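You operate a simulated robot arm through the tools that you are given. There is no shell and no other tool.

The job below is to be done with a simulated robot arm. You get a single attempt, and the scene is never put back.

TASK
Put things in order on the top of the mixing bench. At the end: the orange bung is on the blue glands box; the red peg cap stands where the short brown post stood; the brown shim stands where the red peg cap stood; the short brown post stands where the orange bung stood; the red tape measure stands where the brown shim stood; whatever was shut is shut again. Leave all else as you found it, and nothing knocked over.

The check looks at the end state, three seconds after you hand in, the way a careful person would. Anything else that was tipped, shoved, dropped, spilled or broken makes it a failure. Lids that push on must go on centred and level and be pressed home; caps that screw on are set level and turned clockwise until they are tight.

THE ROBOT
A 7-joint arm with a two-finger parallel gripper, fixed in place. Base frame: the origin is at the foot of the arm, x ahead of it, y to its left, z up; the work surface is at about z = 86. Readings come in cm, rad, newtons and seconds.
With the tool pointing down near the work surface it reaches from about 30 to 70 cm from the base axis. Its first joint turns from -1.152 to 1.152 rad. Payload 1.57 kg.
Tool frame: the origin (TCP) lies between the finger pads and is the grasp point; the fingertips stand 3 cm ahead of it; z points along the fingers, y is the line along which they close. The gripper opens to 11 cm. The fingers are 2.4 cm wide and 1.2 cm thick; the gripper's body (4.8 by 11.2 cm) begins 7.8 cm behind the TCP.
Orientation is that of the tool frame in the base frame, as a unit quaternion [w, x, y, z]. With the fingers straight down and closing along the base's y, the tool's x points along the base's -x, its y along +y and its z along -z.

THE INTERFACE
- The arm moves only by the tool play_rows. Its argument "commands" is a list of rows, each an object (a shift or turn left out is 0, a gripper value left out holds the last) with "travel": the shift along the tool's x, y, z in units of 500 mm (1.0 is 500 mm), a list of three; "rotation": the turn, a rotation vector about the tool's x, y, z in units of 120 degrees (1.0 is 120 degrees), a list of three. In form: [{"travel": [dx, dy, dz], "rotation": [rx, ry, rz]}, ...]. A call has 1 to 20 rows; each row is the pose to reach, as a shift and turn from the pose commanded when the call began, along the tool's axes at that moment. "fingers" is the finger opening in cm, from 0 to 11, set as the call begins (left out, the last holds). A call with a number of a shift or a turn outside -1 to 1 is refused whole. A row lasts 0.2 s, in which the tool goes at most 5 cm and 0.15 rad; a call with a longer step from one row to the next is refused whole, and so is a gripper value outside its range. Where a pose cannot be reached the arm comes as near as it can. A force on the tool above 40 N (or 10 N above the force at the start of the call, whichever is more), or a blocked arm, ends the call early, and 0.2 s more pass. Each finger travels about 10.8 cm/s and halts on what it meets, pressing with about 42 N; the grip force reading is that of the motor and also rises with nothing between the fingers. The clock runs only during rows and for 0.2 s after the last one: add rows that repeat a pose to give the fingers time. It gives the time, the measured TCP pose, the force on the tool (base axes), the opening and the grip force at its end, in the units of the frame above (readings bear some noise), with the torque about the TCP (base axes, N m) and any sound that the robot's microphone picked up.
- Cameras (640 x 400 px; columns grow to the right, rows downward): "scene" is fixed at [17.06, -40.16, 139.74]; the picture's right is [0.69, -0.72, 0.00], its down [-0.45, -0.43, -0.78] and it looks along [0.56, 0.54, -0.63] (base axes); focal length 311 px, centre (320, 200). "wrist" rides on the gripper at [7, 1.6, -14.1] in the tool frame; the picture's right is [-0.23, 0.97, 0.00], its down [-0.86, -0.20, -0.48] and it looks along [-0.47, -0.11, 0.88] (tool axes); focal length 222 px, centre (320, 200). There is no depth. A picture from a camera that has moved, and an enlarged one, comes with that camera's place and axes in the base frame and with its lens.
- camera(camera): a new picture of that camera. The clock stands still meanwhile.
- inspect(camera, box): a new picture of the part [left, top, right, bottom] of that camera's present view, enlarged. The clock stands still meanwhile.
- sign_off(): hands the job in; it is judged then, once.

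Nothing tells you positions but the pictures and the camera data. Unless the task says otherwise, let go and move clear before handing in.

The tools are called after "Emit:" as a command line: name --argument value ..., lists and objects as JSON in quotes. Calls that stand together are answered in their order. play_rows: Moves the arm, as the interface text tells. Its arguments: {"type":"object","properties":{"commands":{"type":"array","items":{"type":"object","properties":{"travel":{"type":"array","items":{"type":"number"}},"rotation":{"type":"array","items":{"type":"number"}}}}},"fingers":{"type":"number"}},"required":["commands"]} The other tools are called the same way: camera (camera) takes a picture; inspect (camera, box) takes an enlarged picture of a part of a camera's view; sign_off () hands the job in.

At the start:

```text
time_s: 0.0
tool_pos: [40.8, 1.96, 115.86]
ee_rot: [0.0, 0.0, 1.0, 0.0]
ft_force: [-0.5, -0.1, -0.2]
wrist_torque: [-0.02, -0.01, -0.03]
gripper_width: 10.99
gripper_force: 0.0
```

scene: 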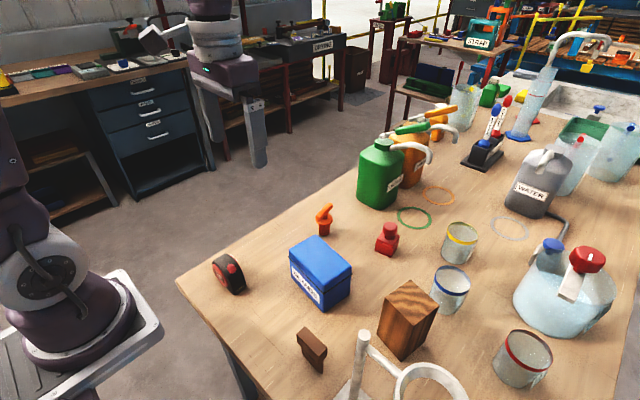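
wrist: 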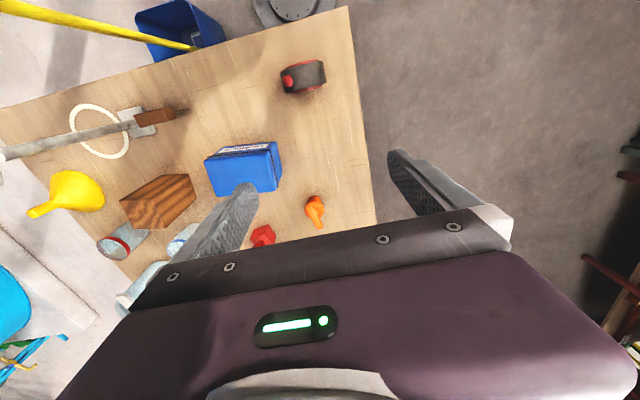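

I see the bench with the red tape measure, blue box, orange bung, red peg cap, brown post and brown shim. I'll look closer at each before moving.

Emit:
inspect --camera "scene" --box '[190, 190, 350, 290]'

Emit:
inspect --camera "scene" --box '[280, 270, 480, 400]'

Emit:
inspect --camera "scene" --box '[300, 190, 480, 310]'

Emit:
inspect --camera "wrist" --box '[80, 40, 400, 260]'

```text
4.00 times, centred on (270, 240) of scene
camera zoom: at [17.06, -40.16, 139.74], right [0.69, -0.72, 0.0], down [-0.45, -0.43, -0.78], along [0.56, 0.54, -0.63], focal length 1245 px, centre (520, 40)
```

zoom: 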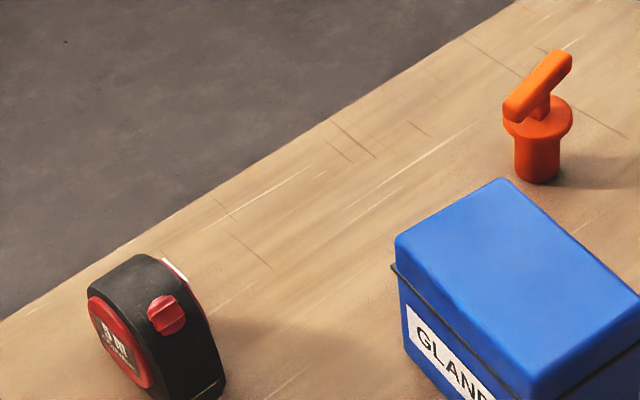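

```text
3.08 times, centred on (380, 335) of scene
camera zoom: at [17.06, -40.16, 139.74], right [0.69, -0.72, 0.0], down [-0.45, -0.43, -0.78], along [0.56, 0.54, -0.63], focal length 957 px, centre (135, -215)
```

zoom: 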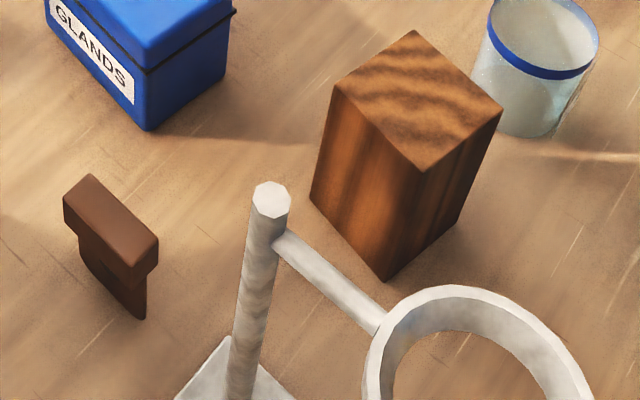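

```text
3.33 times, centred on (390, 250) of scene
camera zoom: at [17.06, -40.16, 139.74], right [0.69, -0.72, 0.0], down [-0.45, -0.43, -0.78], along [0.56, 0.54, -0.63], focal length 1037 px, centre (87, 33)
```

zoom: 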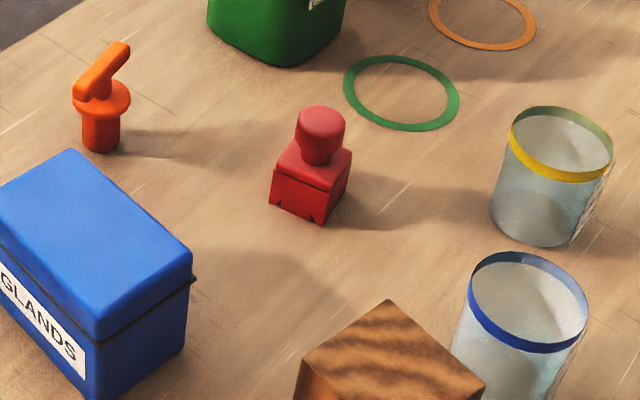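

```text
1.82 times, centred on (240, 150) of wrist
camera zoom: at [33.8, 3.48, 129.97], right [0.23, 0.97, 0.0], down [0.86, -0.2, 0.48], along [0.47, -0.11, -0.88], focal length 404 px, centre (466, 291)
```

zoom: 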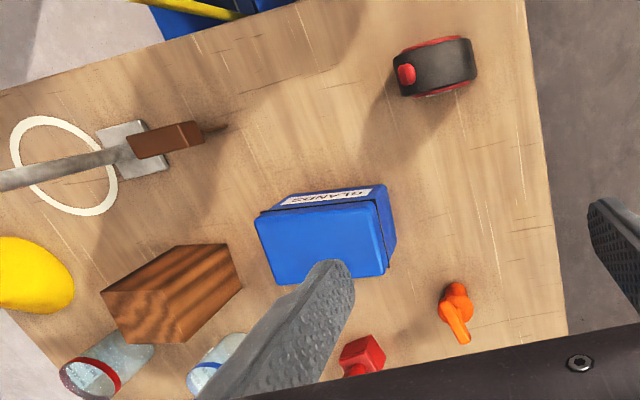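

The pictures give rough positions: bung about (56.8,-3.7), cap (64,-18.6), post (47,-31.4), shim (33,-23), tape (32,0). I'll move the wrist camera to the right, staying high, for a better look at the shim, post and stand.

Emit:
play_rows --commands '[{"travel": [0, -0.06, -0.02]}, {"travel": [0, -0.13, -0.04]}, {"travel": [0, -0.2, -0.06]}, {"travel": [0, -0.27, -0.08]}, {"travel": [0, -0.34, -0.1]}, {"travel": [0, -0.4, -0.1]}, {"travel": [0, -0.4, -0.1]}]' --fingers 11

Emit:
camera --camera "wrist"

Emit:
camera --camera "scene"

```text
time_s: 1.6
tool_pos: [40.62, -18.15, 121.01]
ee_rot: [0.0, 0.001, 1.0, -0.001]
ft_force: [0.8, -0.2, 0.1]
wrist_torque: [-0.02, 0.01, -0.02]
gripper_width: 10.99
gripper_force: 0.1
```

```text
taken
camera wrist: at [33.72, -16.64, 135.11], right [0.23, 0.97, 0.0], down [0.86, -0.2, 0.48], along [0.47, -0.11, -0.88], focal length 222 px, centre (320, 200)
```

wrist: 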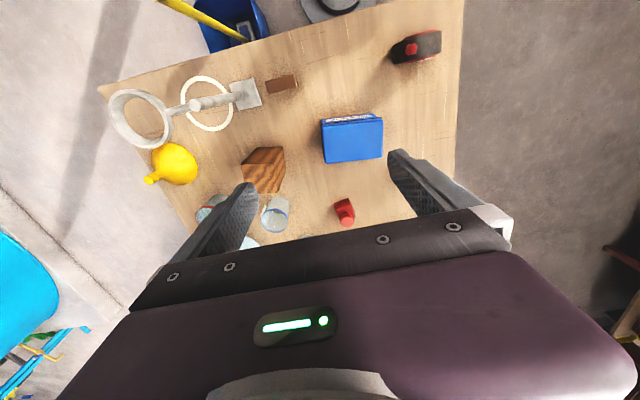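

```text
taken
```

scene: 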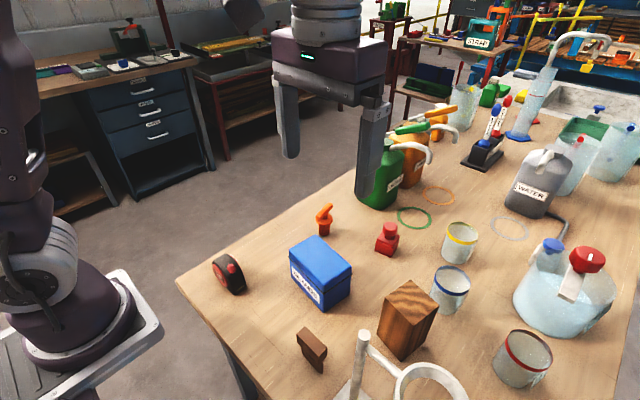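

Emit:
inspect --camera "wrist" --box '[100, 40, 340, 190]'

Emit:
inspect --camera "wrist" --box '[240, 10, 480, 160]'

Emit:
inspect --camera "wrist" --box '[200, 100, 440, 250]'

Emit:
inspect --camera "scene" --box '[280, 320, 340, 380]'

Emit:
inspect --camera "scene" --box '[200, 240, 260, 300]'

Emit:
inspect --camera "scene" --box '[270, 190, 430, 320]'

```text
2.67 times, centred on (220, 115) of wrist
camera zoom: at [33.72, -16.64, 135.11], right [0.23, 0.97, 0.0], down [0.86, -0.2, 0.48], along [0.47, -0.11, -0.88], focal length 592 px, centre (587, 427)
```

zoom: 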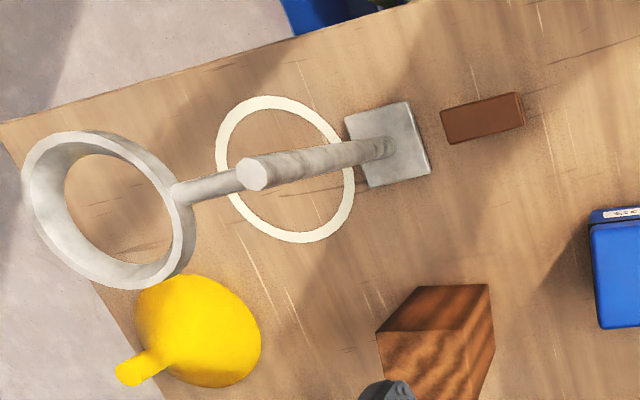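

```text
2.67 times, centred on (360, 85) of wrist
camera zoom: at [33.72, -16.64, 135.11], right [0.23, 0.97, 0.0], down [0.86, -0.2, 0.48], along [0.47, -0.11, -0.88], focal length 592 px, centre (213, 507)
```

zoom: 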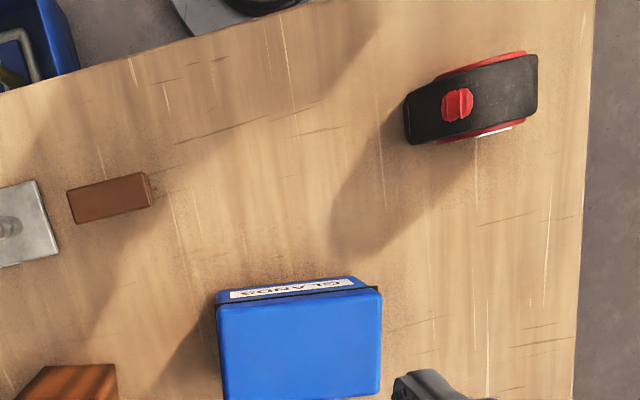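

```text
2.67 times, centred on (320, 175) of wrist
camera zoom: at [33.72, -16.64, 135.11], right [0.23, 0.97, 0.0], down [0.86, -0.2, 0.48], along [0.47, -0.11, -0.88], focal length 592 px, centre (320, 267)
```

zoom: 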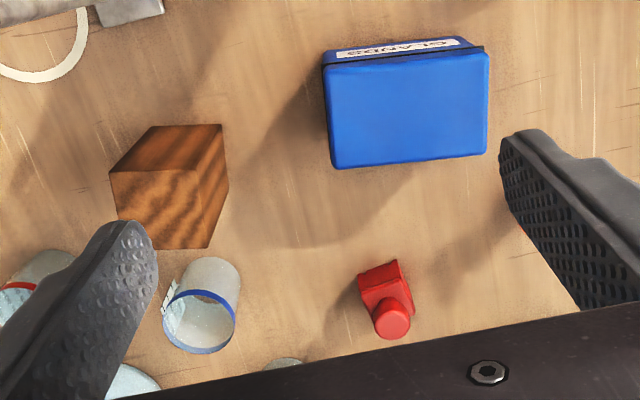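

```text
6.67 times, centred on (310, 350) of scene
camera zoom: at [17.06, -40.16, 139.74], right [0.69, -0.72, 0.0], down [-0.45, -0.43, -0.78], along [0.56, 0.54, -0.63], focal length 2074 px, centre (387, -800)
```

zoom: 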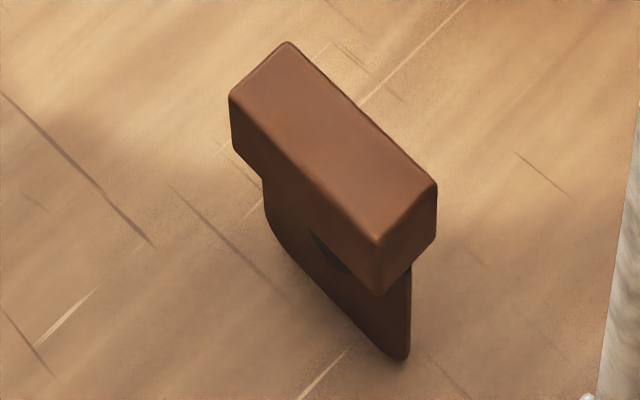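

```text
6.67 times, centred on (230, 270) of scene
camera zoom: at [17.06, -40.16, 139.74], right [0.69, -0.72, 0.0], down [-0.45, -0.43, -0.78], along [0.56, 0.54, -0.63], focal length 2074 px, centre (920, -267)
```

zoom: 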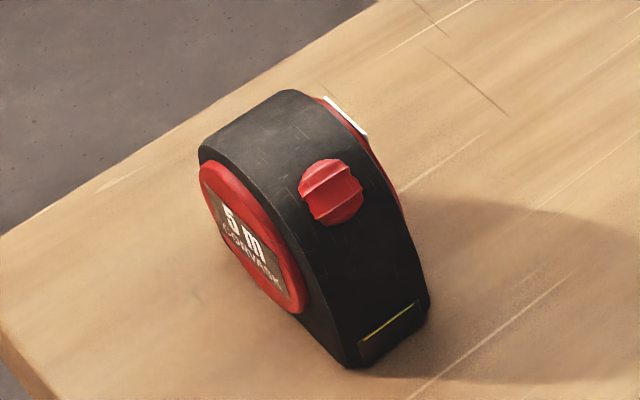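

```text
3.08 times, centred on (350, 255) of scene
camera zoom: at [17.06, -40.16, 139.74], right [0.69, -0.72, 0.0], down [-0.45, -0.43, -0.78], along [0.56, 0.54, -0.63], focal length 957 px, centre (228, 31)
```

zoom: 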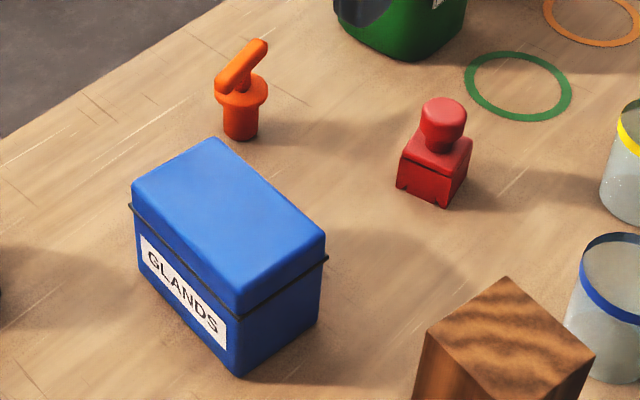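

The shim head is about 1.8 x 5 cm, lying along y at (33,-23.1) with its top near z 93.5. The box lid centre is about (44.9,-13.1) at z 94.3. Next I'll hover above the bung to see how its handle lies.

Emit:
play_rows --commands '[{"travel": [-0.045, 0.041, 0.03]}, {"travel": [-0.09, 0.082, 0.07]}, {"travel": [-0.135, 0.123, 0.11]}, {"travel": [-0.18, 0.164, 0.15]}, {"travel": [-0.225, 0.205, 0.19]}, {"travel": [-0.27, 0.246, 0.225]}, {"travel": [-0.32, 0.288, 0.26]}, {"travel": [-0.32, 0.288, 0.26]}, {"travel": [-0.32, 0.288, 0.26]}]'

Emit:
camera --camera "wrist"

Emit:
inspect --camera "wrist" --box '[260, 130, 420, 230]'

Emit:
inspect --camera "scene" --box '[300, 195, 350, 245]'

```text
time_s: 3.6
tool_pos: [56.81, -3.51, 107.98]
ee_rot: [-0.001, 0.0, 1.0, 0.0]
ft_force: [0.1, 0.0, 0.1]
wrist_torque: [0.0, -0.02, 0.0]
gripper_width: 11.02
gripper_force: 0.0
```

```text
taken
camera wrist: at [49.89, -1.95, 122.01], right [0.23, 0.97, 0.0], down [0.86, -0.2, 0.48], along [0.47, -0.11, -0.88], focal length 222 px, centre (320, 200)
```

wrist: 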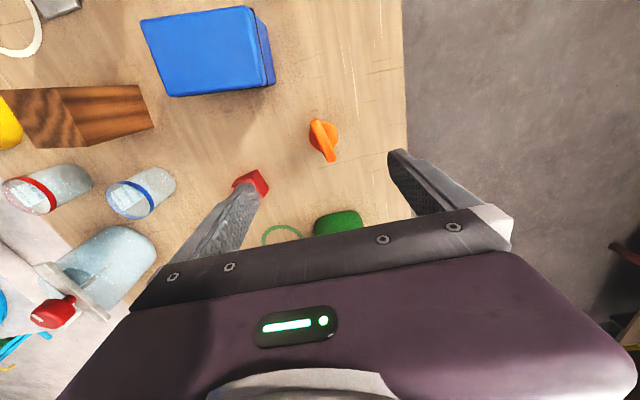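

```text
4.00 times, centred on (340, 180) of wrist
camera zoom: at [49.89, -1.95, 122.01], right [0.23, 0.97, 0.0], down [0.86, -0.2, 0.48], along [0.47, -0.11, -0.88], focal length 888 px, centre (240, 280)
```

zoom: 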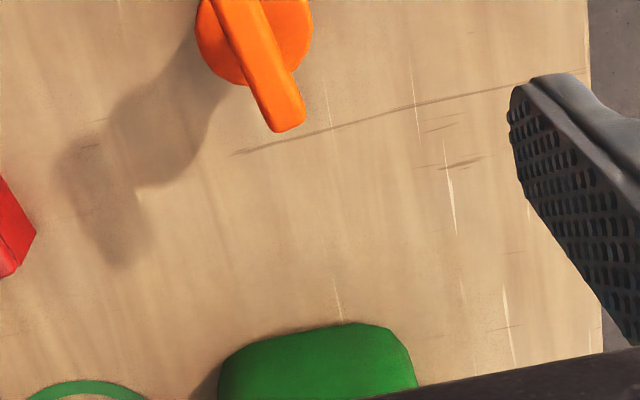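

```text
8.00 times, centred on (325, 220) of scene
camera zoom: at [17.06, -40.16, 139.74], right [0.69, -0.72, 0.0], down [-0.45, -0.43, -0.78], along [0.56, 0.54, -0.63], focal length 2489 px, centre (280, 40)
```

zoom: 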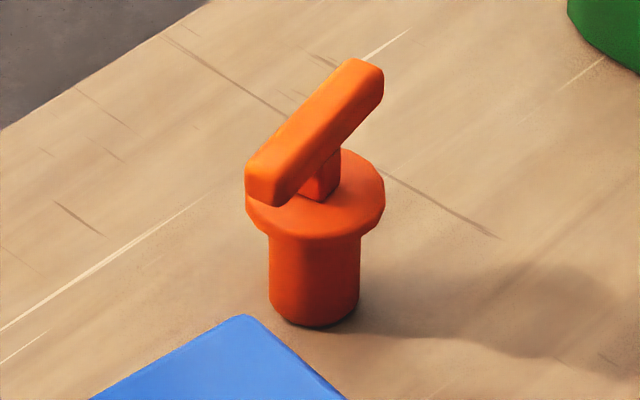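

Emit:
inspect --camera "wrist" --box '[282, 105, 362, 165]'

Emit:
inspect --camera "wrist" --box '[120, 0, 300, 110]'

Emit:
inspect --camera "wrist" --box '[220, 155, 300, 215]'

```text
6.67 times, centred on (322, 135) of wrist
camera zoom: at [49.89, -1.95, 122.01], right [0.23, 0.97, 0.0], down [0.86, -0.2, 0.48], along [0.47, -0.11, -0.88], focal length 1481 px, centre (307, 633)
```

zoom: 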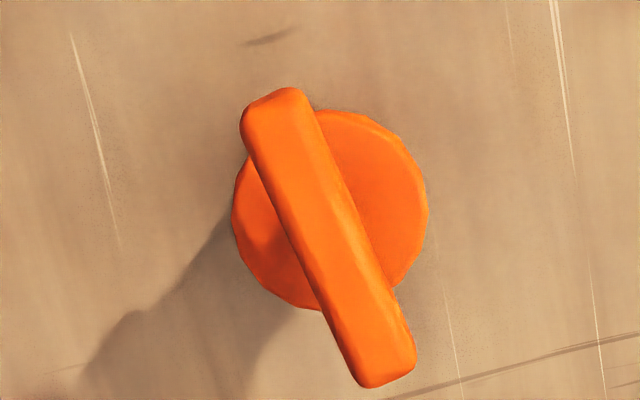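

```text
3.56 times, centred on (210, 55) of wrist
camera zoom: at [49.89, -1.95, 122.01], right [0.23, 0.97, 0.0], down [0.86, -0.2, 0.48], along [0.47, -0.11, -0.88], focal length 790 px, centre (711, 716)
```

zoom: 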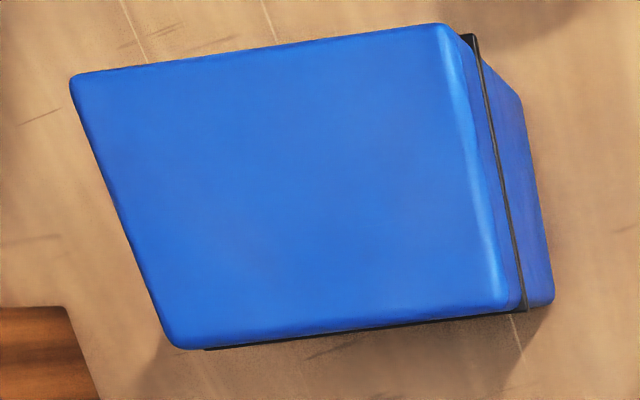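

```text
6.67 times, centred on (260, 185) of wrist
camera zoom: at [49.89, -1.95, 122.01], right [0.23, 0.97, 0.0], down [0.86, -0.2, 0.48], along [0.47, -0.11, -0.88], focal length 1481 px, centre (720, 300)
```

zoom: 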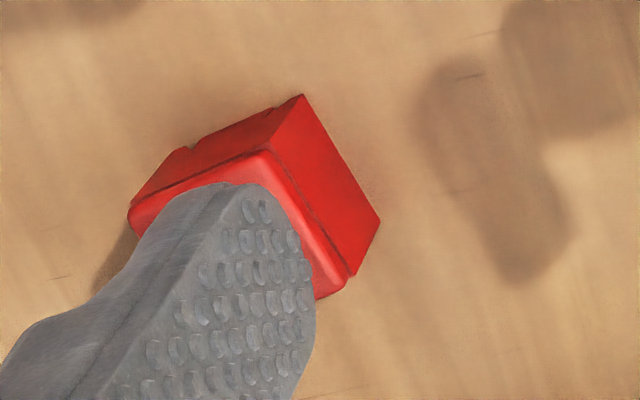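

The bung stands at about (56.8,-3.2), with its handle bar roughly along x, turned about 10 degrees. I'll turn to match, go down with the fingers straddling the flange, then close.

Emit:
play_rows --commands '[{"travel": [0, 0.004, 0.05], "rotation": [0, 0, -0.03]}, {"travel": [0, 0.009, 0.12], "rotation": [0, 0, -0.06]}, {"travel": [0, 0.009, 0.19], "rotation": [0, 0, -0.082]}, {"travel": [0, 0.009, 0.25], "rotation": [0, 0, -0.082]}, {"travel": [0, 0.009, 0.3], "rotation": [0, 0, -0.082]}, {"travel": [0, 0.009, 0.33], "rotation": [0, 0, -0.082]}, {"travel": [0, 0.009, 0.347], "rotation": [0, 0, -0.082]}, {"travel": [0, 0.009, 0.347], "rotation": [0, 0, -0.082]}]'

Emit:
camera --camera "wrist"

Emit:
inspect --camera "scene" --box '[240, 140, 400, 260]'

```text
time_s: 5.4
tool_pos: [56.8, -3.25, 90.58]
ee_rot: [0.001, -0.086, 0.996, 0.0]
ft_force: [0.8, 1.0, 0.3]
wrist_torque: [0.0, 0.01, 0.0]
gripper_width: 11.0
gripper_force: 0.0
```

```text
taken
camera wrist: at [49.61, -2.93, 104.55], right [0.06, 1.0, 0.0], down [0.88, -0.05, 0.48], along [0.48, -0.03, -0.88], focal length 222 px, centre (320, 200)
```

wrist: 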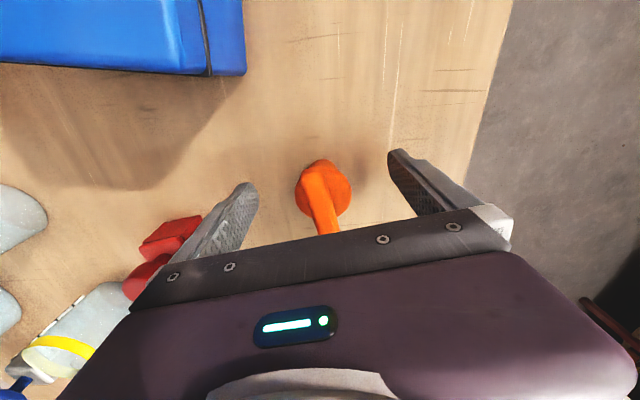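

```text
3.33 times, centred on (320, 200) of scene
camera zoom: at [17.06, -40.16, 139.74], right [0.69, -0.72, 0.0], down [-0.45, -0.43, -0.78], along [0.56, 0.54, -0.63], focal length 1037 px, centre (320, 200)
```

zoom: 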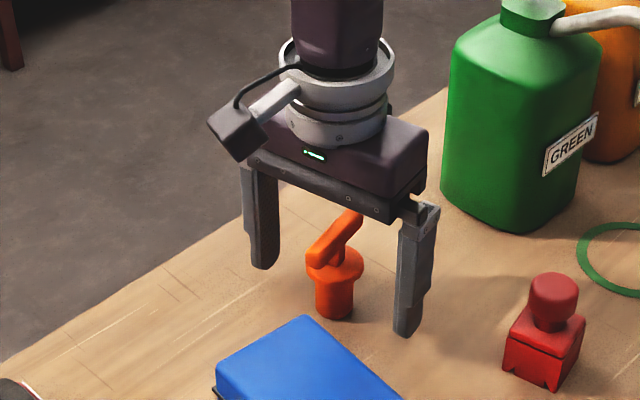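

The fingers straddle the bung nicely, so I'll close on the flange now.

Emit:
play_rows --commands '[{"travel": [0, 0, 0]}, {"travel": [0, 0, 0]}, {"travel": [0, 0, 0]}, {"travel": [0, 0, 0]}, {"travel": [0, 0, 0]}]' --fingers 0

Emit:
camera --camera "wrist"

Emit:
inspect --camera "scene" --box '[280, 170, 380, 245]'

```text
time_s: 6.6
tool_pos: [56.8, -3.16, 90.47]
ee_rot: [0.0, -0.085, 0.996, 0.0]
ft_force: [0.5, 2.3, 4.2]
wrist_torque: [0.03, -0.04, -0.01]
gripper_width: 4.0
gripper_force: 41.9
```

```text
taken
camera wrist: at [49.62, -2.93, 104.58], right [0.06, 1.0, 0.0], down [0.88, -0.05, 0.48], along [0.48, -0.03, -0.88], focal length 222 px, centre (320, 200)
```

wrist: 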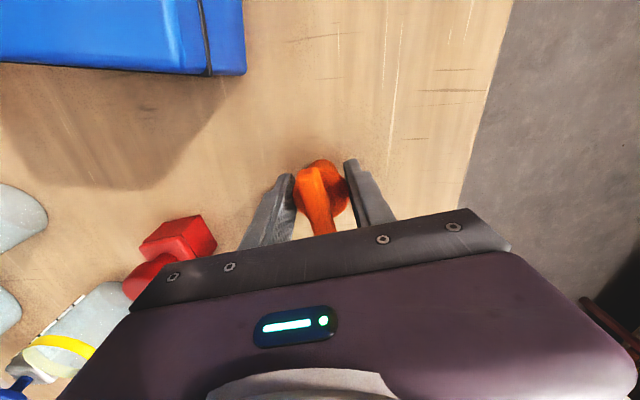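

```text
5.33 times, centred on (330, 208) of scene
camera zoom: at [17.06, -40.15, 139.74], right [0.69, -0.72, 0.0], down [-0.45, -0.43, -0.78], along [0.56, 0.54, -0.63], focal length 1659 px, centre (267, 160)
```

zoom: 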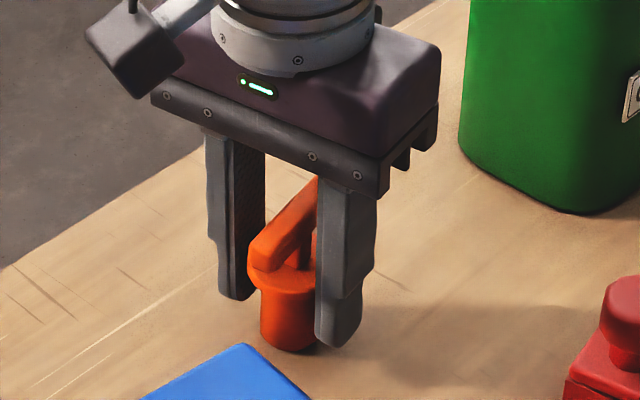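

The flange is held at 4.0 cm. I'll lift it straight up, carry it over the lid centre and stop a little above the lid to check.

Emit:
play_rows --commands '[{"travel": [0, 0, -0.03]}, {"travel": [0, 0, -0.08]}, {"travel": [0, 0, -0.15]}, {"travel": [0, 0, -0.21]}, {"travel": [0, 0, -0.26]}, {"travel": [0.04, -0.023, -0.26]}, {"travel": [0.1, -0.058, -0.26]}, {"travel": [0.16, -0.094, -0.26]}, {"travel": [0.22, -0.129, -0.26]}, {"travel": [0.264, -0.155, -0.26]}, {"travel": [0.264, -0.155, -0.23]}, {"travel": [0.264, -0.155, -0.2]}, {"travel": [0.264, -0.155, -0.2]}]'

Emit:
camera --camera "wrist"

Emit:
inspect --camera "scene" --box '[260, 170, 420, 320]'

```text
time_s: 9.4
tool_pos: [45.15, -13.13, 100.59]
ee_rot: [0.001, -0.086, 0.996, 0.0]
ft_force: [-0.4, -1.1, -0.5]
wrist_torque: [-0.01, 0.0, 0.01]
gripper_width: 4.03
gripper_force: 41.8
```

```text
taken
camera wrist: at [38.0, -12.72, 114.62], right [0.06, 1.0, 0.0], down [0.88, -0.05, 0.48], along [0.48, -0.03, -0.88], focal length 222 px, centre (320, 200)
```

wrist: 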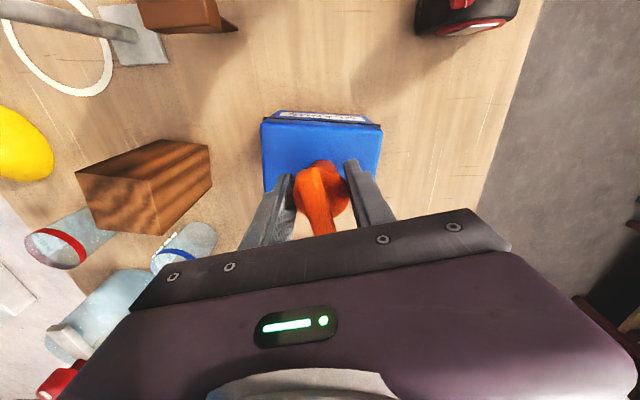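

```text
2.67 times, centred on (340, 245) of scene
camera zoom: at [17.06, -40.16, 139.74], right [0.69, -0.72, 0.0], down [-0.45, -0.43, -0.78], along [0.56, 0.54, -0.63], focal length 830 px, centre (267, 80)
```

zoom: 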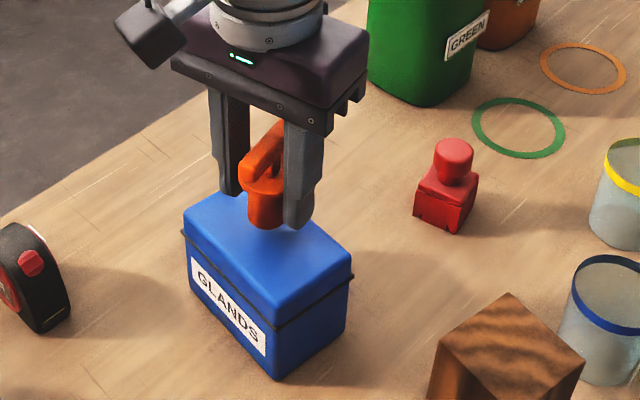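

The bung hangs about 1.5–2 cm above the lid, well centred. I'll lower it gently, watching the force.

Emit:
play_rows --commands '[{"travel": [0, 0, 0.01]}, {"travel": [0, 0, 0.018]}, {"travel": [0, 0, 0.024]}, {"travel": [0, 0, 0.024]}]'

Emit:
inspect --camera "scene" --box '[280, 210, 360, 270]'

```text
time_s: 10.4
tool_pos: [45.03, -12.99, 99.4]
ee_rot: [0.001, -0.086, 0.996, 0.0]
ft_force: [-4.3, 4.1, 30.6]
wrist_torque: [-0.12, 0.01, 0.0]
gripper_width: 4.03
gripper_force: 42.0
```

```text
6.67 times, centred on (320, 240) of scene
camera zoom: at [17.01, -40.13, 139.75], right [0.69, -0.72, 0.0], down [-0.45, -0.44, -0.78], along [0.56, 0.54, -0.63], focal length 2074 px, centre (320, -67)
```

zoom: 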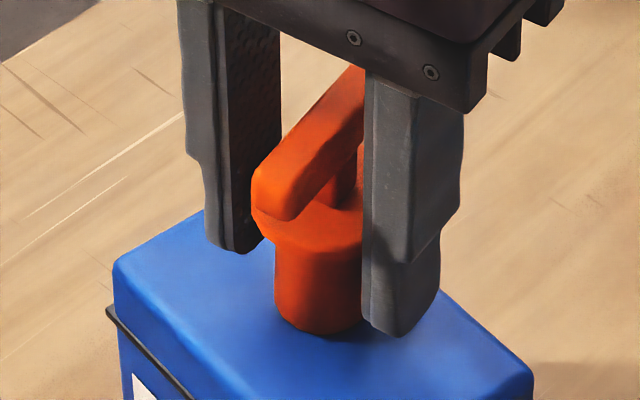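

It's seated on the lid with about 30 N. I'll ease off 1 mm, check the force, then let go.

Emit:
play_rows --commands '[{"travel": [0, 0, -0.001]}, {"travel": [0, 0, -0.002]}, {"travel": [0, 0, -0.002]}]'

```text
time_s: 11.2
tool_pos: [45.16, -13.09, 99.55]
ee_rot: [-0.001, -0.085, 0.996, 0.0]
ft_force: [5.2, 1.4, 10.1]
wrist_torque: [-0.02, -0.4, 0.06]
gripper_width: 4.05
gripper_force: 41.8
```

Emit:
play_rows --commands '[{"travel": [0, 0, 0]}, {"travel": [0, 0, 0]}, {"travel": [0, 0, 0]}, {"travel": [0, 0, 0]}]' --fingers 7

Emit:
inspect --camera "scene" --box '[260, 200, 380, 320]'

Emit:
inspect --camera "wrist" --box '[240, 90, 400, 240]'

```text
time_s: 12.2
tool_pos: [45.05, -12.96, 99.52]
ee_rot: [0.0, -0.085, 0.996, 0.0]
ft_force: [-0.5, -0.4, -0.2]
wrist_torque: [0.0, -0.02, -0.01]
gripper_width: 6.98
gripper_force: 0.1
```

```text
3.33 times, centred on (320, 260) of scene
camera zoom: at [17.06, -40.16, 139.74], right [0.69, -0.72, 0.0], down [-0.45, -0.43, -0.78], along [0.56, 0.54, -0.63], focal length 1037 px, centre (320, 0)
```

zoom: 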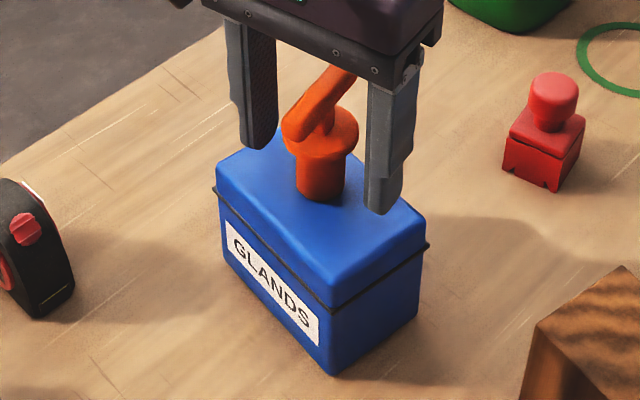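

```text
2.67 times, centred on (320, 165) of wrist
camera zoom: at [37.91, -12.79, 113.57], right [0.06, 1.0, 0.0], down [0.88, -0.05, 0.48], along [0.48, -0.03, -0.88], focal length 592 px, centre (320, 293)
```

zoom: 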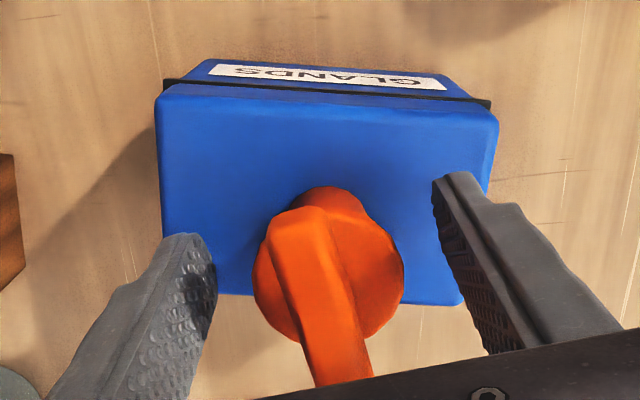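

The bung stands on the lid. I'll raise clear and move over the brown post for a look, turning to match its sides.

Emit:
play_rows --commands '[{"travel": [0, 0, -0.02]}, {"travel": [0, 0, -0.07]}, {"travel": [0, 0, -0.14]}, {"travel": [0, 0, -0.22]}, {"travel": [0, 0, -0.29]}, {"travel": [0, -0.03, -0.312], "rotation": [0, 0, 0.03]}, {"travel": [0.005, -0.1, -0.312], "rotation": [0, 0, 0.07]}, {"travel": [0.01, -0.18, -0.312], "rotation": [0, 0, 0.11]}, {"travel": [0.015, -0.26, -0.312], "rotation": [0, 0, 0.14]}, {"travel": [0.02, -0.33, -0.312], "rotation": [0, 0, 0.163]}, {"travel": [0.023, -0.367, -0.312], "rotation": [0, 0, 0.163]}, {"travel": [0.023, -0.367, -0.312], "rotation": [0, 0, 0.163]}]' --fingers 11

Emit:
camera --camera "wrist"

Emit:
camera --camera "scene"

Emit:
inspect --camera "wrist" --box '[220, 80, 420, 230]'

```text
time_s: 14.8
tool_pos: [47.04, -31.3, 115.06]
ee_rot: [0.001, 0.084, 0.996, 0.0]
ft_force: [-0.5, 1.2, 0.2]
wrist_torque: [-0.02, 0.02, -0.02]
gripper_width: 10.99
gripper_force: 0.0
```

```text
taken
camera wrist: at [40.4, -28.72, 129.05], right [0.39, 0.92, 0.0], down [0.81, -0.34, 0.48], along [0.44, -0.19, -0.88], focal length 222 px, centre (320, 200)
```

wrist: 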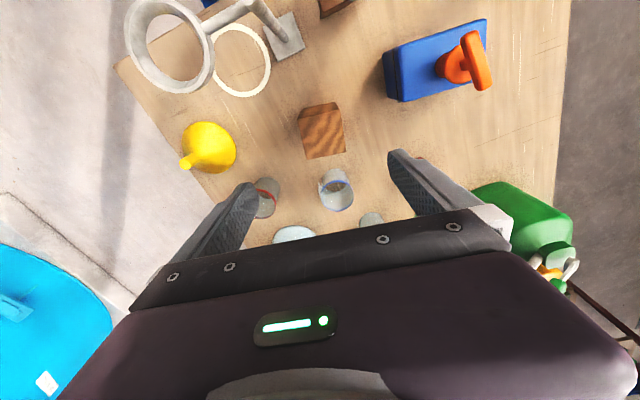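

```text
taken
```

scene: 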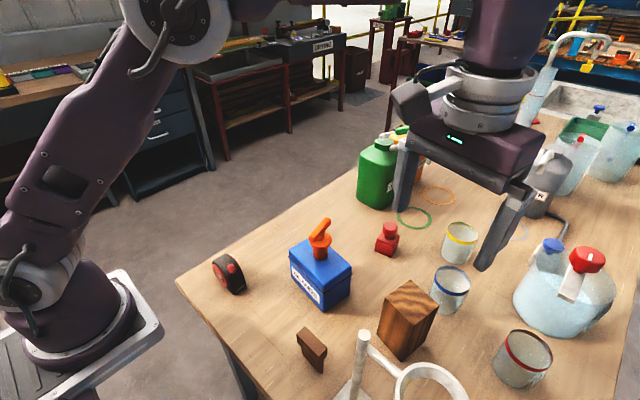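

```text
2.67 times, centred on (320, 155) of wrist
camera zoom: at [40.4, -28.72, 129.05], right [0.39, 0.92, 0.0], down [0.81, -0.34, 0.48], along [0.44, -0.19, -0.88], focal length 592 px, centre (320, 320)
```

zoom: 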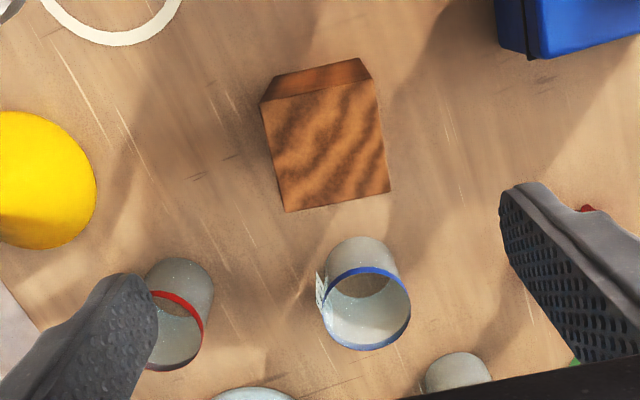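

The post top centre is about (47.0,-31.3), 6 x 6 cm, turned about 10.5 degrees, with its top near z 97. I'll go straight down around it and close on the sides.

Emit:
play_rows --commands '[{"travel": [0, 0, 0.05]}, {"travel": [0, 0, 0.13]}, {"travel": [0, 0, 0.21]}, {"travel": [0, 0.002, 0.29], "rotation": [0, 0, 0.006]}, {"travel": [0, 0.002, 0.36], "rotation": [0, 0, 0.006]}, {"travel": [0, 0.002, 0.41], "rotation": [0, 0, 0.006]}, {"travel": [0, 0.002, 0.44], "rotation": [0, 0, 0.006]}, {"travel": [0, 0.002, 0.45], "rotation": [0, 0, 0.006]}, {"travel": [0, 0.002, 0.45], "rotation": [0, 0, 0.006]}]'

Emit:
camera --camera "wrist"

Emit:
camera --camera "scene"

```text
time_s: 16.8
tool_pos: [47.25, -31.37, 92.58]
ee_rot: [0.0, 0.091, 0.996, -0.001]
ft_force: [0.9, -0.5, 0.0]
wrist_torque: [0.01, 0.0, 0.0]
gripper_width: 11.0
gripper_force: 0.0
```

```text
taken
camera wrist: at [40.68, -28.52, 106.57], right [0.4, 0.92, 0.0], down [0.8, -0.35, 0.48], along [0.44, -0.19, -0.88], focal length 222 px, centre (320, 200)
```

wrist: 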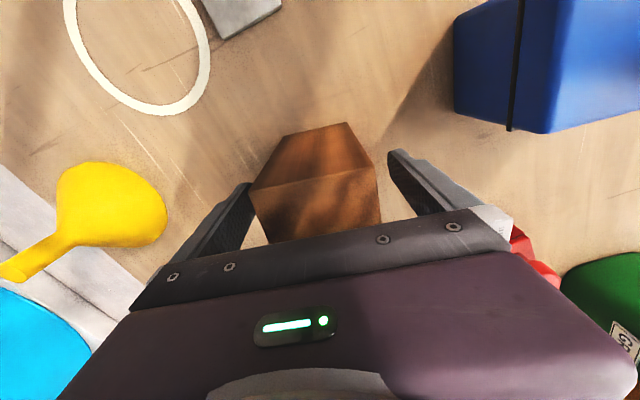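

```text
taken
```

scene: 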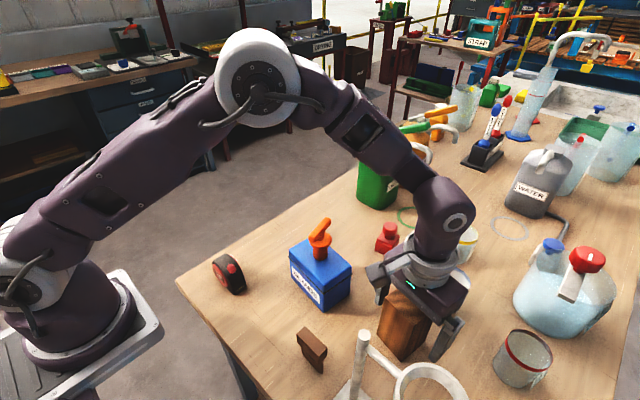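

Emit:
play_rows --commands '[{"travel": [0, 0, 0]}, {"travel": [0, 0, 0]}, {"travel": [0, 0, 0]}, {"travel": [0, 0, 0]}]' --fingers 0

Emit:
inspect --camera "scene" --box '[340, 230, 500, 380]'

```text
time_s: 17.8
tool_pos: [47.14, -31.22, 92.52]
ee_rot: [0.0, 0.09, 0.996, 0.0]
ft_force: [0.0, 0.0, 0.7]
wrist_torque: [0.02, 0.04, -0.01]
gripper_width: 5.98
gripper_force: 42.4
```

```text
2.67 times, centred on (420, 305) of scene
camera zoom: at [17.07, -40.16, 139.73], right [0.69, -0.72, 0.0], down [-0.45, -0.43, -0.78], along [0.56, 0.54, -0.63], focal length 830 px, centre (53, -80)
```

zoom: 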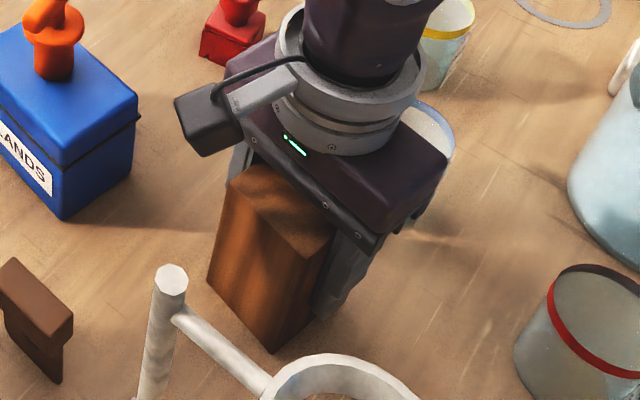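

The post is gripped at 6.0 cm. I'll lift it high enough to clear the bung on the box, then carry it over the bung's old spot.

Emit:
play_rows --commands '[{"travel": [0, 0, -0.02]}, {"travel": [0, 0, -0.07]}, {"travel": [0, 0, -0.14]}, {"travel": [0, 0, -0.22]}, {"travel": [0, 0, -0.3]}, {"travel": [0, 0, -0.38]}, {"travel": [0, 0, -0.44]}, {"travel": [-0.004, 0.03, -0.44]}, {"travel": [-0.015, 0.1, -0.44]}, {"travel": [-0.027, 0.18, -0.44]}, {"travel": [-0.038, 0.26, -0.44]}, {"travel": [-0.05, 0.34, -0.44]}, {"travel": [-0.062, 0.42, -0.44]}, {"travel": [-0.073, 0.5, -0.44]}, {"travel": [-0.082, 0.56, -0.44]}, {"travel": [-0.0858, 0.587, -0.44]}, {"travel": [-0.0858, 0.587, -0.44]}]'

Emit:
camera --camera "wrist"

Emit:
camera --camera "scene"

```text
time_s: 21.4
tool_pos: [56.54, -3.17, 114.6]
ee_rot: [-0.001, 0.092, 0.996, 0.0]
ft_force: [0.3, 0.6, -3.6]
wrist_torque: [-0.04, -0.01, 0.0]
gripper_width: 5.97
gripper_force: 42.5
```

```text
taken
camera wrist: at [49.97, -0.4, 128.59], right [0.4, 0.92, 0.0], down [0.8, -0.35, 0.48], along [0.44, -0.19, -0.88], focal length 222 px, centre (320, 200)
```

wrist: 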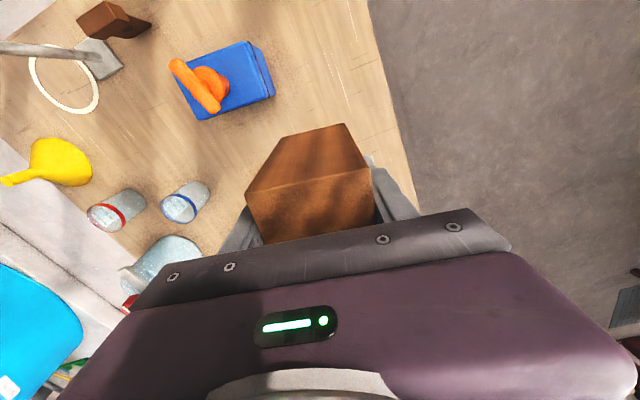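

```text
taken
```

scene: 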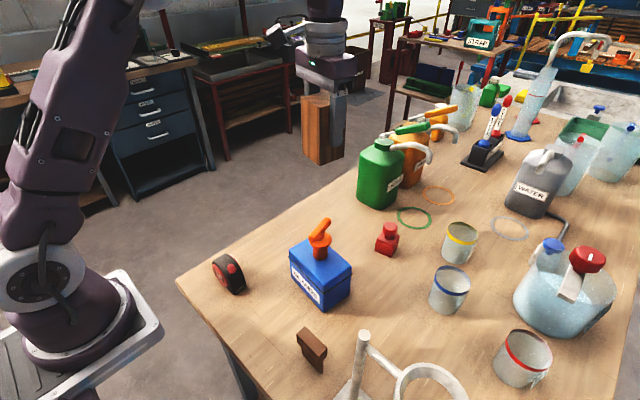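

Now I'll lower the post to just above the bench.

Emit:
play_rows --commands '[{"travel": [0, 0, 0.05]}, {"travel": [0, 0, 0.13]}, {"travel": [0, 0, 0.21]}, {"travel": [0, 0, 0.29]}, {"travel": [0, 0, 0.35]}, {"travel": [0, 0, 0.39]}, {"travel": [0, 0, 0.415]}, {"travel": [0, 0, 0.43]}, {"travel": [0, 0, 0.434]}, {"travel": [0, 0, 0.434]}]'

Emit:
inspect --camera "scene" --box '[250, 140, 410, 260]'

```text
time_s: 23.6
tool_pos: [56.44, -3.22, 92.87]
ee_rot: [0.0, 0.091, 0.996, -0.001]
ft_force: [0.4, -0.5, -3.0]
wrist_torque: [0.01, -0.03, 0.0]
gripper_width: 5.96
gripper_force: 42.1
```

```text
3.33 times, centred on (330, 200) of scene
camera zoom: at [17.07, -40.16, 139.73], right [0.69, -0.72, 0.0], down [-0.45, -0.43, -0.78], along [0.56, 0.54, -0.63], focal length 1037 px, centre (287, 200)
```

zoom: 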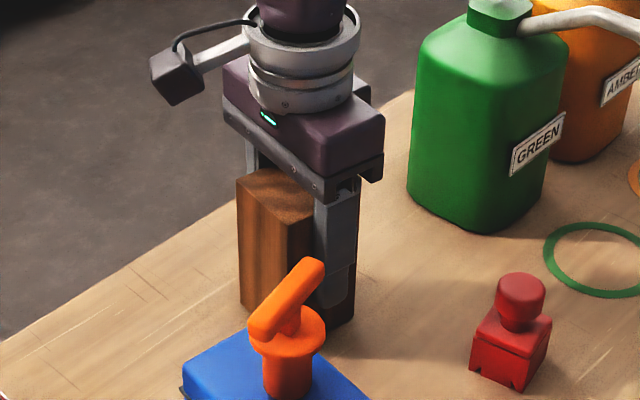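

Emit:
play_rows --commands '[{"travel": [0, 0, 0.003]}, {"travel": [0, 0, 0.005]}, {"travel": [0, 0, 0.005]}]'

```text
time_s: 24.4
tool_pos: [56.55, -3.04, 92.71]
ee_rot: [0.001, 0.09, 0.996, 0.0]
ft_force: [-0.6, 0.3, -2.9]
wrist_torque: [0.0, -0.02, -0.02]
gripper_width: 6.01
gripper_force: 41.8
```

Emit:
play_rows --commands '[{"travel": [0, 0, 0.001]}, {"travel": [0, 0, 0.002]}, {"travel": [0, 0, 0.002]}]'

```text
time_s: 25.2
tool_pos: [56.65, -3.08, 92.51]
ee_rot: [0.001, 0.092, 0.996, 0.0]
ft_force: [-1.0, 0.5, 0.5]
wrist_torque: [0.02, 0.01, 0.02]
gripper_width: 6.02
gripper_force: 42.6
```

The post's weight now rests on the bench, so I'll let go.

Emit:
play_rows --commands '[{"travel": [0, 0, 0]}, {"travel": [0, 0, 0]}, {"travel": [0, 0, 0]}, {"travel": [0, 0, 0]}]' --fingers 10.5

Emit:
camera --camera "wrist"

Emit:
inspect --camera "scene" --box '[250, 140, 410, 260]'

```text
time_s: 26.2
tool_pos: [56.59, -3.12, 92.6]
ee_rot: [0.0, 0.09, 0.996, 0.001]
ft_force: [-0.6, -0.4, 0.5]
wrist_torque: [-0.01, 0.03, -0.01]
gripper_width: 10.5
gripper_force: 0.0
```

```text
taken
camera wrist: at [50.08, -0.41, 106.58], right [0.4, 0.92, 0.0], down [0.8, -0.35, 0.48], along [0.44, -0.19, -0.88], focal length 222 px, centre (320, 200)
```

wrist: 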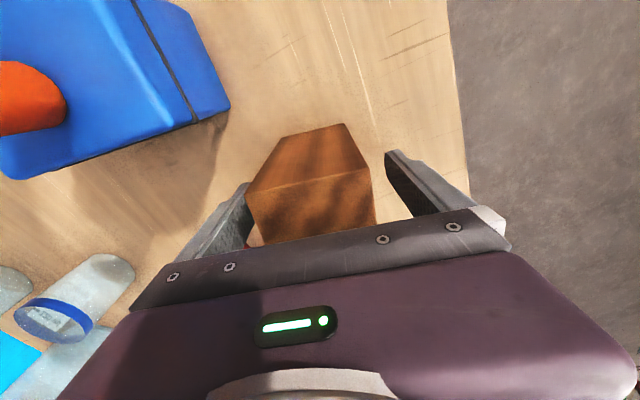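

```text
3.33 times, centred on (330, 200) of scene
camera zoom: at [17.06, -40.16, 139.74], right [0.69, -0.72, 0.0], down [-0.45, -0.43, -0.78], along [0.56, 0.54, -0.63], focal length 1037 px, centre (287, 200)
```

zoom: 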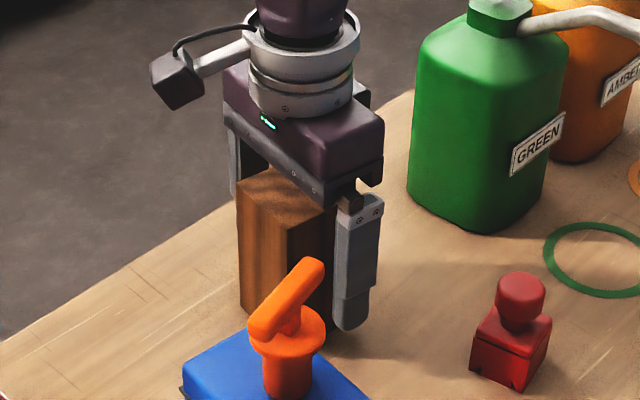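

The post stands where the bung was. I'll raise up and move above the red peg cap to see its orientation.

Emit:
play_rows --commands '[{"travel": [0, 0, -0.02]}, {"travel": [0, 0, -0.08]}, {"travel": [0, 0, -0.16]}, {"travel": [0, 0, -0.24]}, {"travel": [0, 0, -0.32]}, {"travel": [0, 0, -0.36]}, {"travel": [-0.03, -0.04, -0.36]}, {"travel": [-0.08, -0.11, -0.36]}, {"travel": [-0.13, -0.178, -0.36]}, {"travel": [-0.18, -0.246, -0.36]}, {"travel": [-0.2007, -0.2745, -0.36]}, {"travel": [-0.2007, -0.2745, -0.36]}]'

Emit:
camera --camera "wrist"

Emit:
inspect --camera "wrist" --box '[260, 100, 380, 200]'

Emit:
camera --camera "scene"

Emit:
inspect --camera "scene" --box '[360, 215, 410, 265]'

```text
time_s: 28.8
tool_pos: [62.09, -17.8, 109.7]
ee_rot: [0.0, 0.092, 0.996, 0.0]
ft_force: [0.2, -0.4, -0.4]
wrist_torque: [-0.02, -0.01, 0.02]
gripper_width: 10.49
gripper_force: 0.1
out of reach, approached as far as the arm can: row 10, 11, 12
```

```text
taken
camera wrist: at [55.44, -15.07, 123.81], right [0.4, 0.92, 0.0], down [0.8, -0.35, 0.48], along [0.44, -0.19, -0.88], focal length 222 px, centre (320, 200)
```

wrist: 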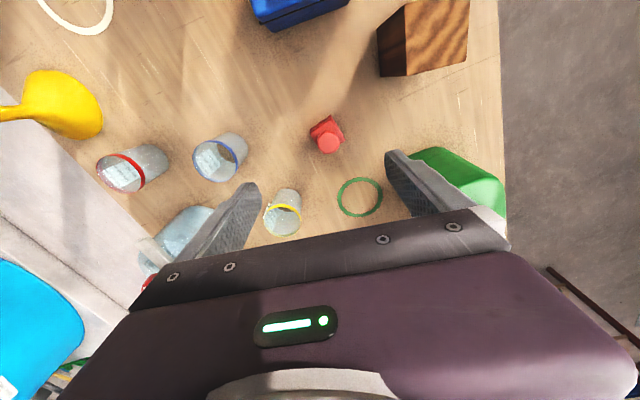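

```text
4.00 times, centred on (320, 150) of wrist
camera zoom: at [55.44, -15.07, 123.81], right [0.4, 0.92, 0.0], down [0.8, -0.35, 0.48], along [0.44, -0.19, -0.88], focal length 888 px, centre (320, 400)
```

zoom: 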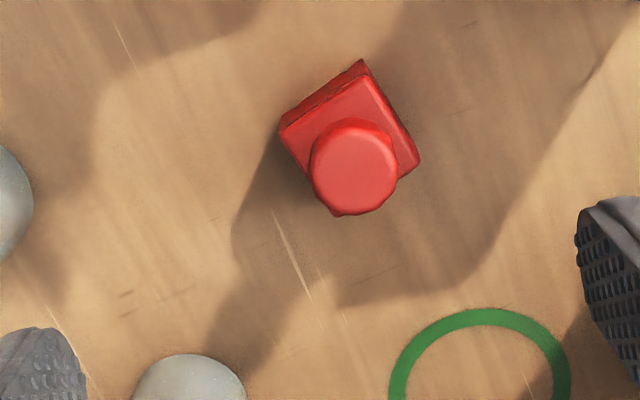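

```text
taken
```

scene: 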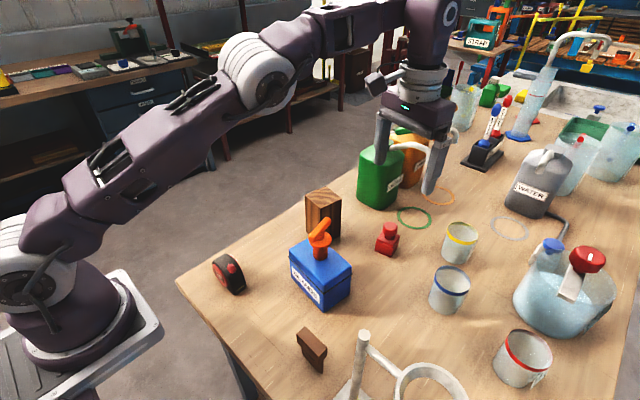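

```text
8.00 times, centred on (385, 240) of scene
camera zoom: at [17.06, -40.16, 139.74], right [0.69, -0.72, 0.0], down [-0.45, -0.43, -0.78], along [0.56, 0.54, -0.63], focal length 2489 px, centre (-200, -120)
```

zoom: 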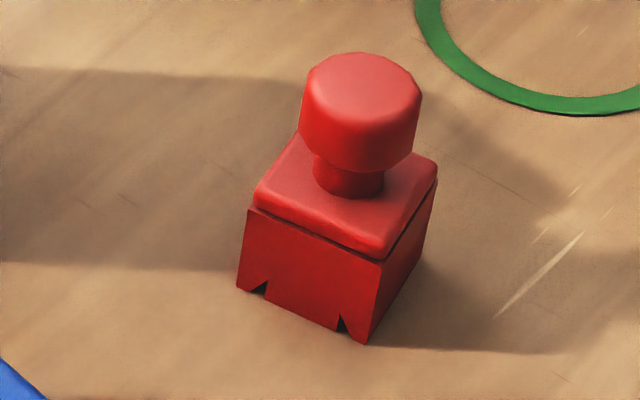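

The cap is a 3.7 cm square block with a knob, at about (63.0,-17.2), turned about +11 degrees, with its top near z 92.7. I'll come down part way while turning, then confirm the pose.

Emit:
play_rows --commands '[{"travel": [-0.004, 0.004, 0.03], "rotation": [0, 0, -0.04]}, {"travel": [-0.008, 0.008, 0.08], "rotation": [0, 0, -0.08]}, {"travel": [-0.012, 0.012, 0.13], "rotation": [0, 0, -0.12]}, {"travel": [-0.0154, 0.016, 0.17], "rotation": [0, 0, -0.16]}, {"travel": [-0.0154, 0.016, 0.194], "rotation": [0, 0, -0.178]}, {"travel": [-0.0154, 0.016, 0.194], "rotation": [0, 0, -0.178]}]' --fingers 8.5

Emit:
camera --camera "wrist"

Emit:
inspect --camera "wrist" --box '[260, 120, 380, 220]'

Emit:
inspect --camera "scene" --box '[300, 140, 480, 270]'

```text
time_s: 30.2
tool_pos: [62.98, -17.29, 100.05]
ee_rot: [0.0, -0.096, 0.995, 0.0]
ft_force: [-0.4, 0.6, 0.2]
wrist_torque: [-0.05, 0.01, 0.01]
gripper_width: 8.5
gripper_force: 0.1
```

```text
taken
camera wrist: at [55.89, -17.16, 114.08], right [0.04, 1.0, 0.0], down [0.88, -0.03, 0.48], along [0.48, -0.02, -0.88], focal length 222 px, centre (320, 200)
```

wrist: 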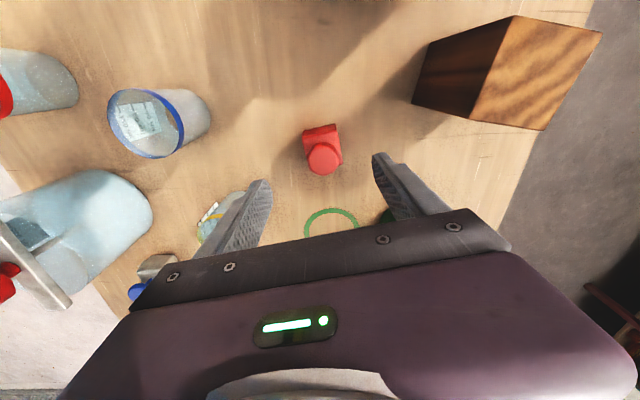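

```text
4.00 times, centred on (320, 170) of wrist
camera zoom: at [55.89, -17.16, 114.08], right [0.04, 1.0, 0.0], down [0.88, -0.03, 0.48], along [0.48, -0.02, -0.88], focal length 888 px, centre (320, 320)
```

zoom: 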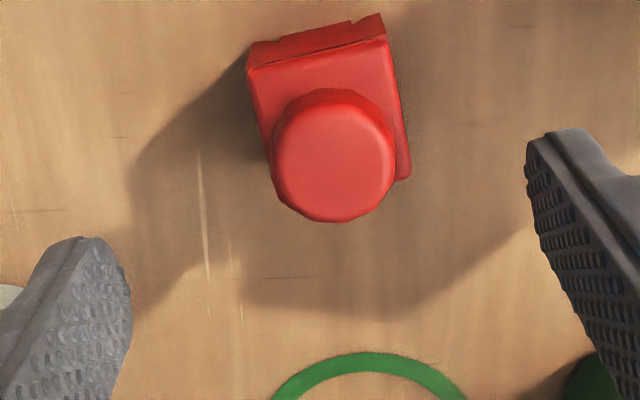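

```text
3.08 times, centred on (390, 205) of scene
camera zoom: at [17.06, -40.16, 139.74], right [0.69, -0.72, 0.0], down [-0.45, -0.43, -0.78], along [0.56, 0.54, -0.63], focal length 957 px, centre (105, 185)
```

zoom: 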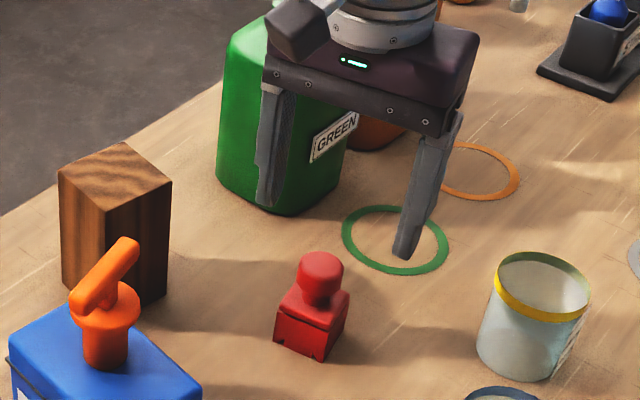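

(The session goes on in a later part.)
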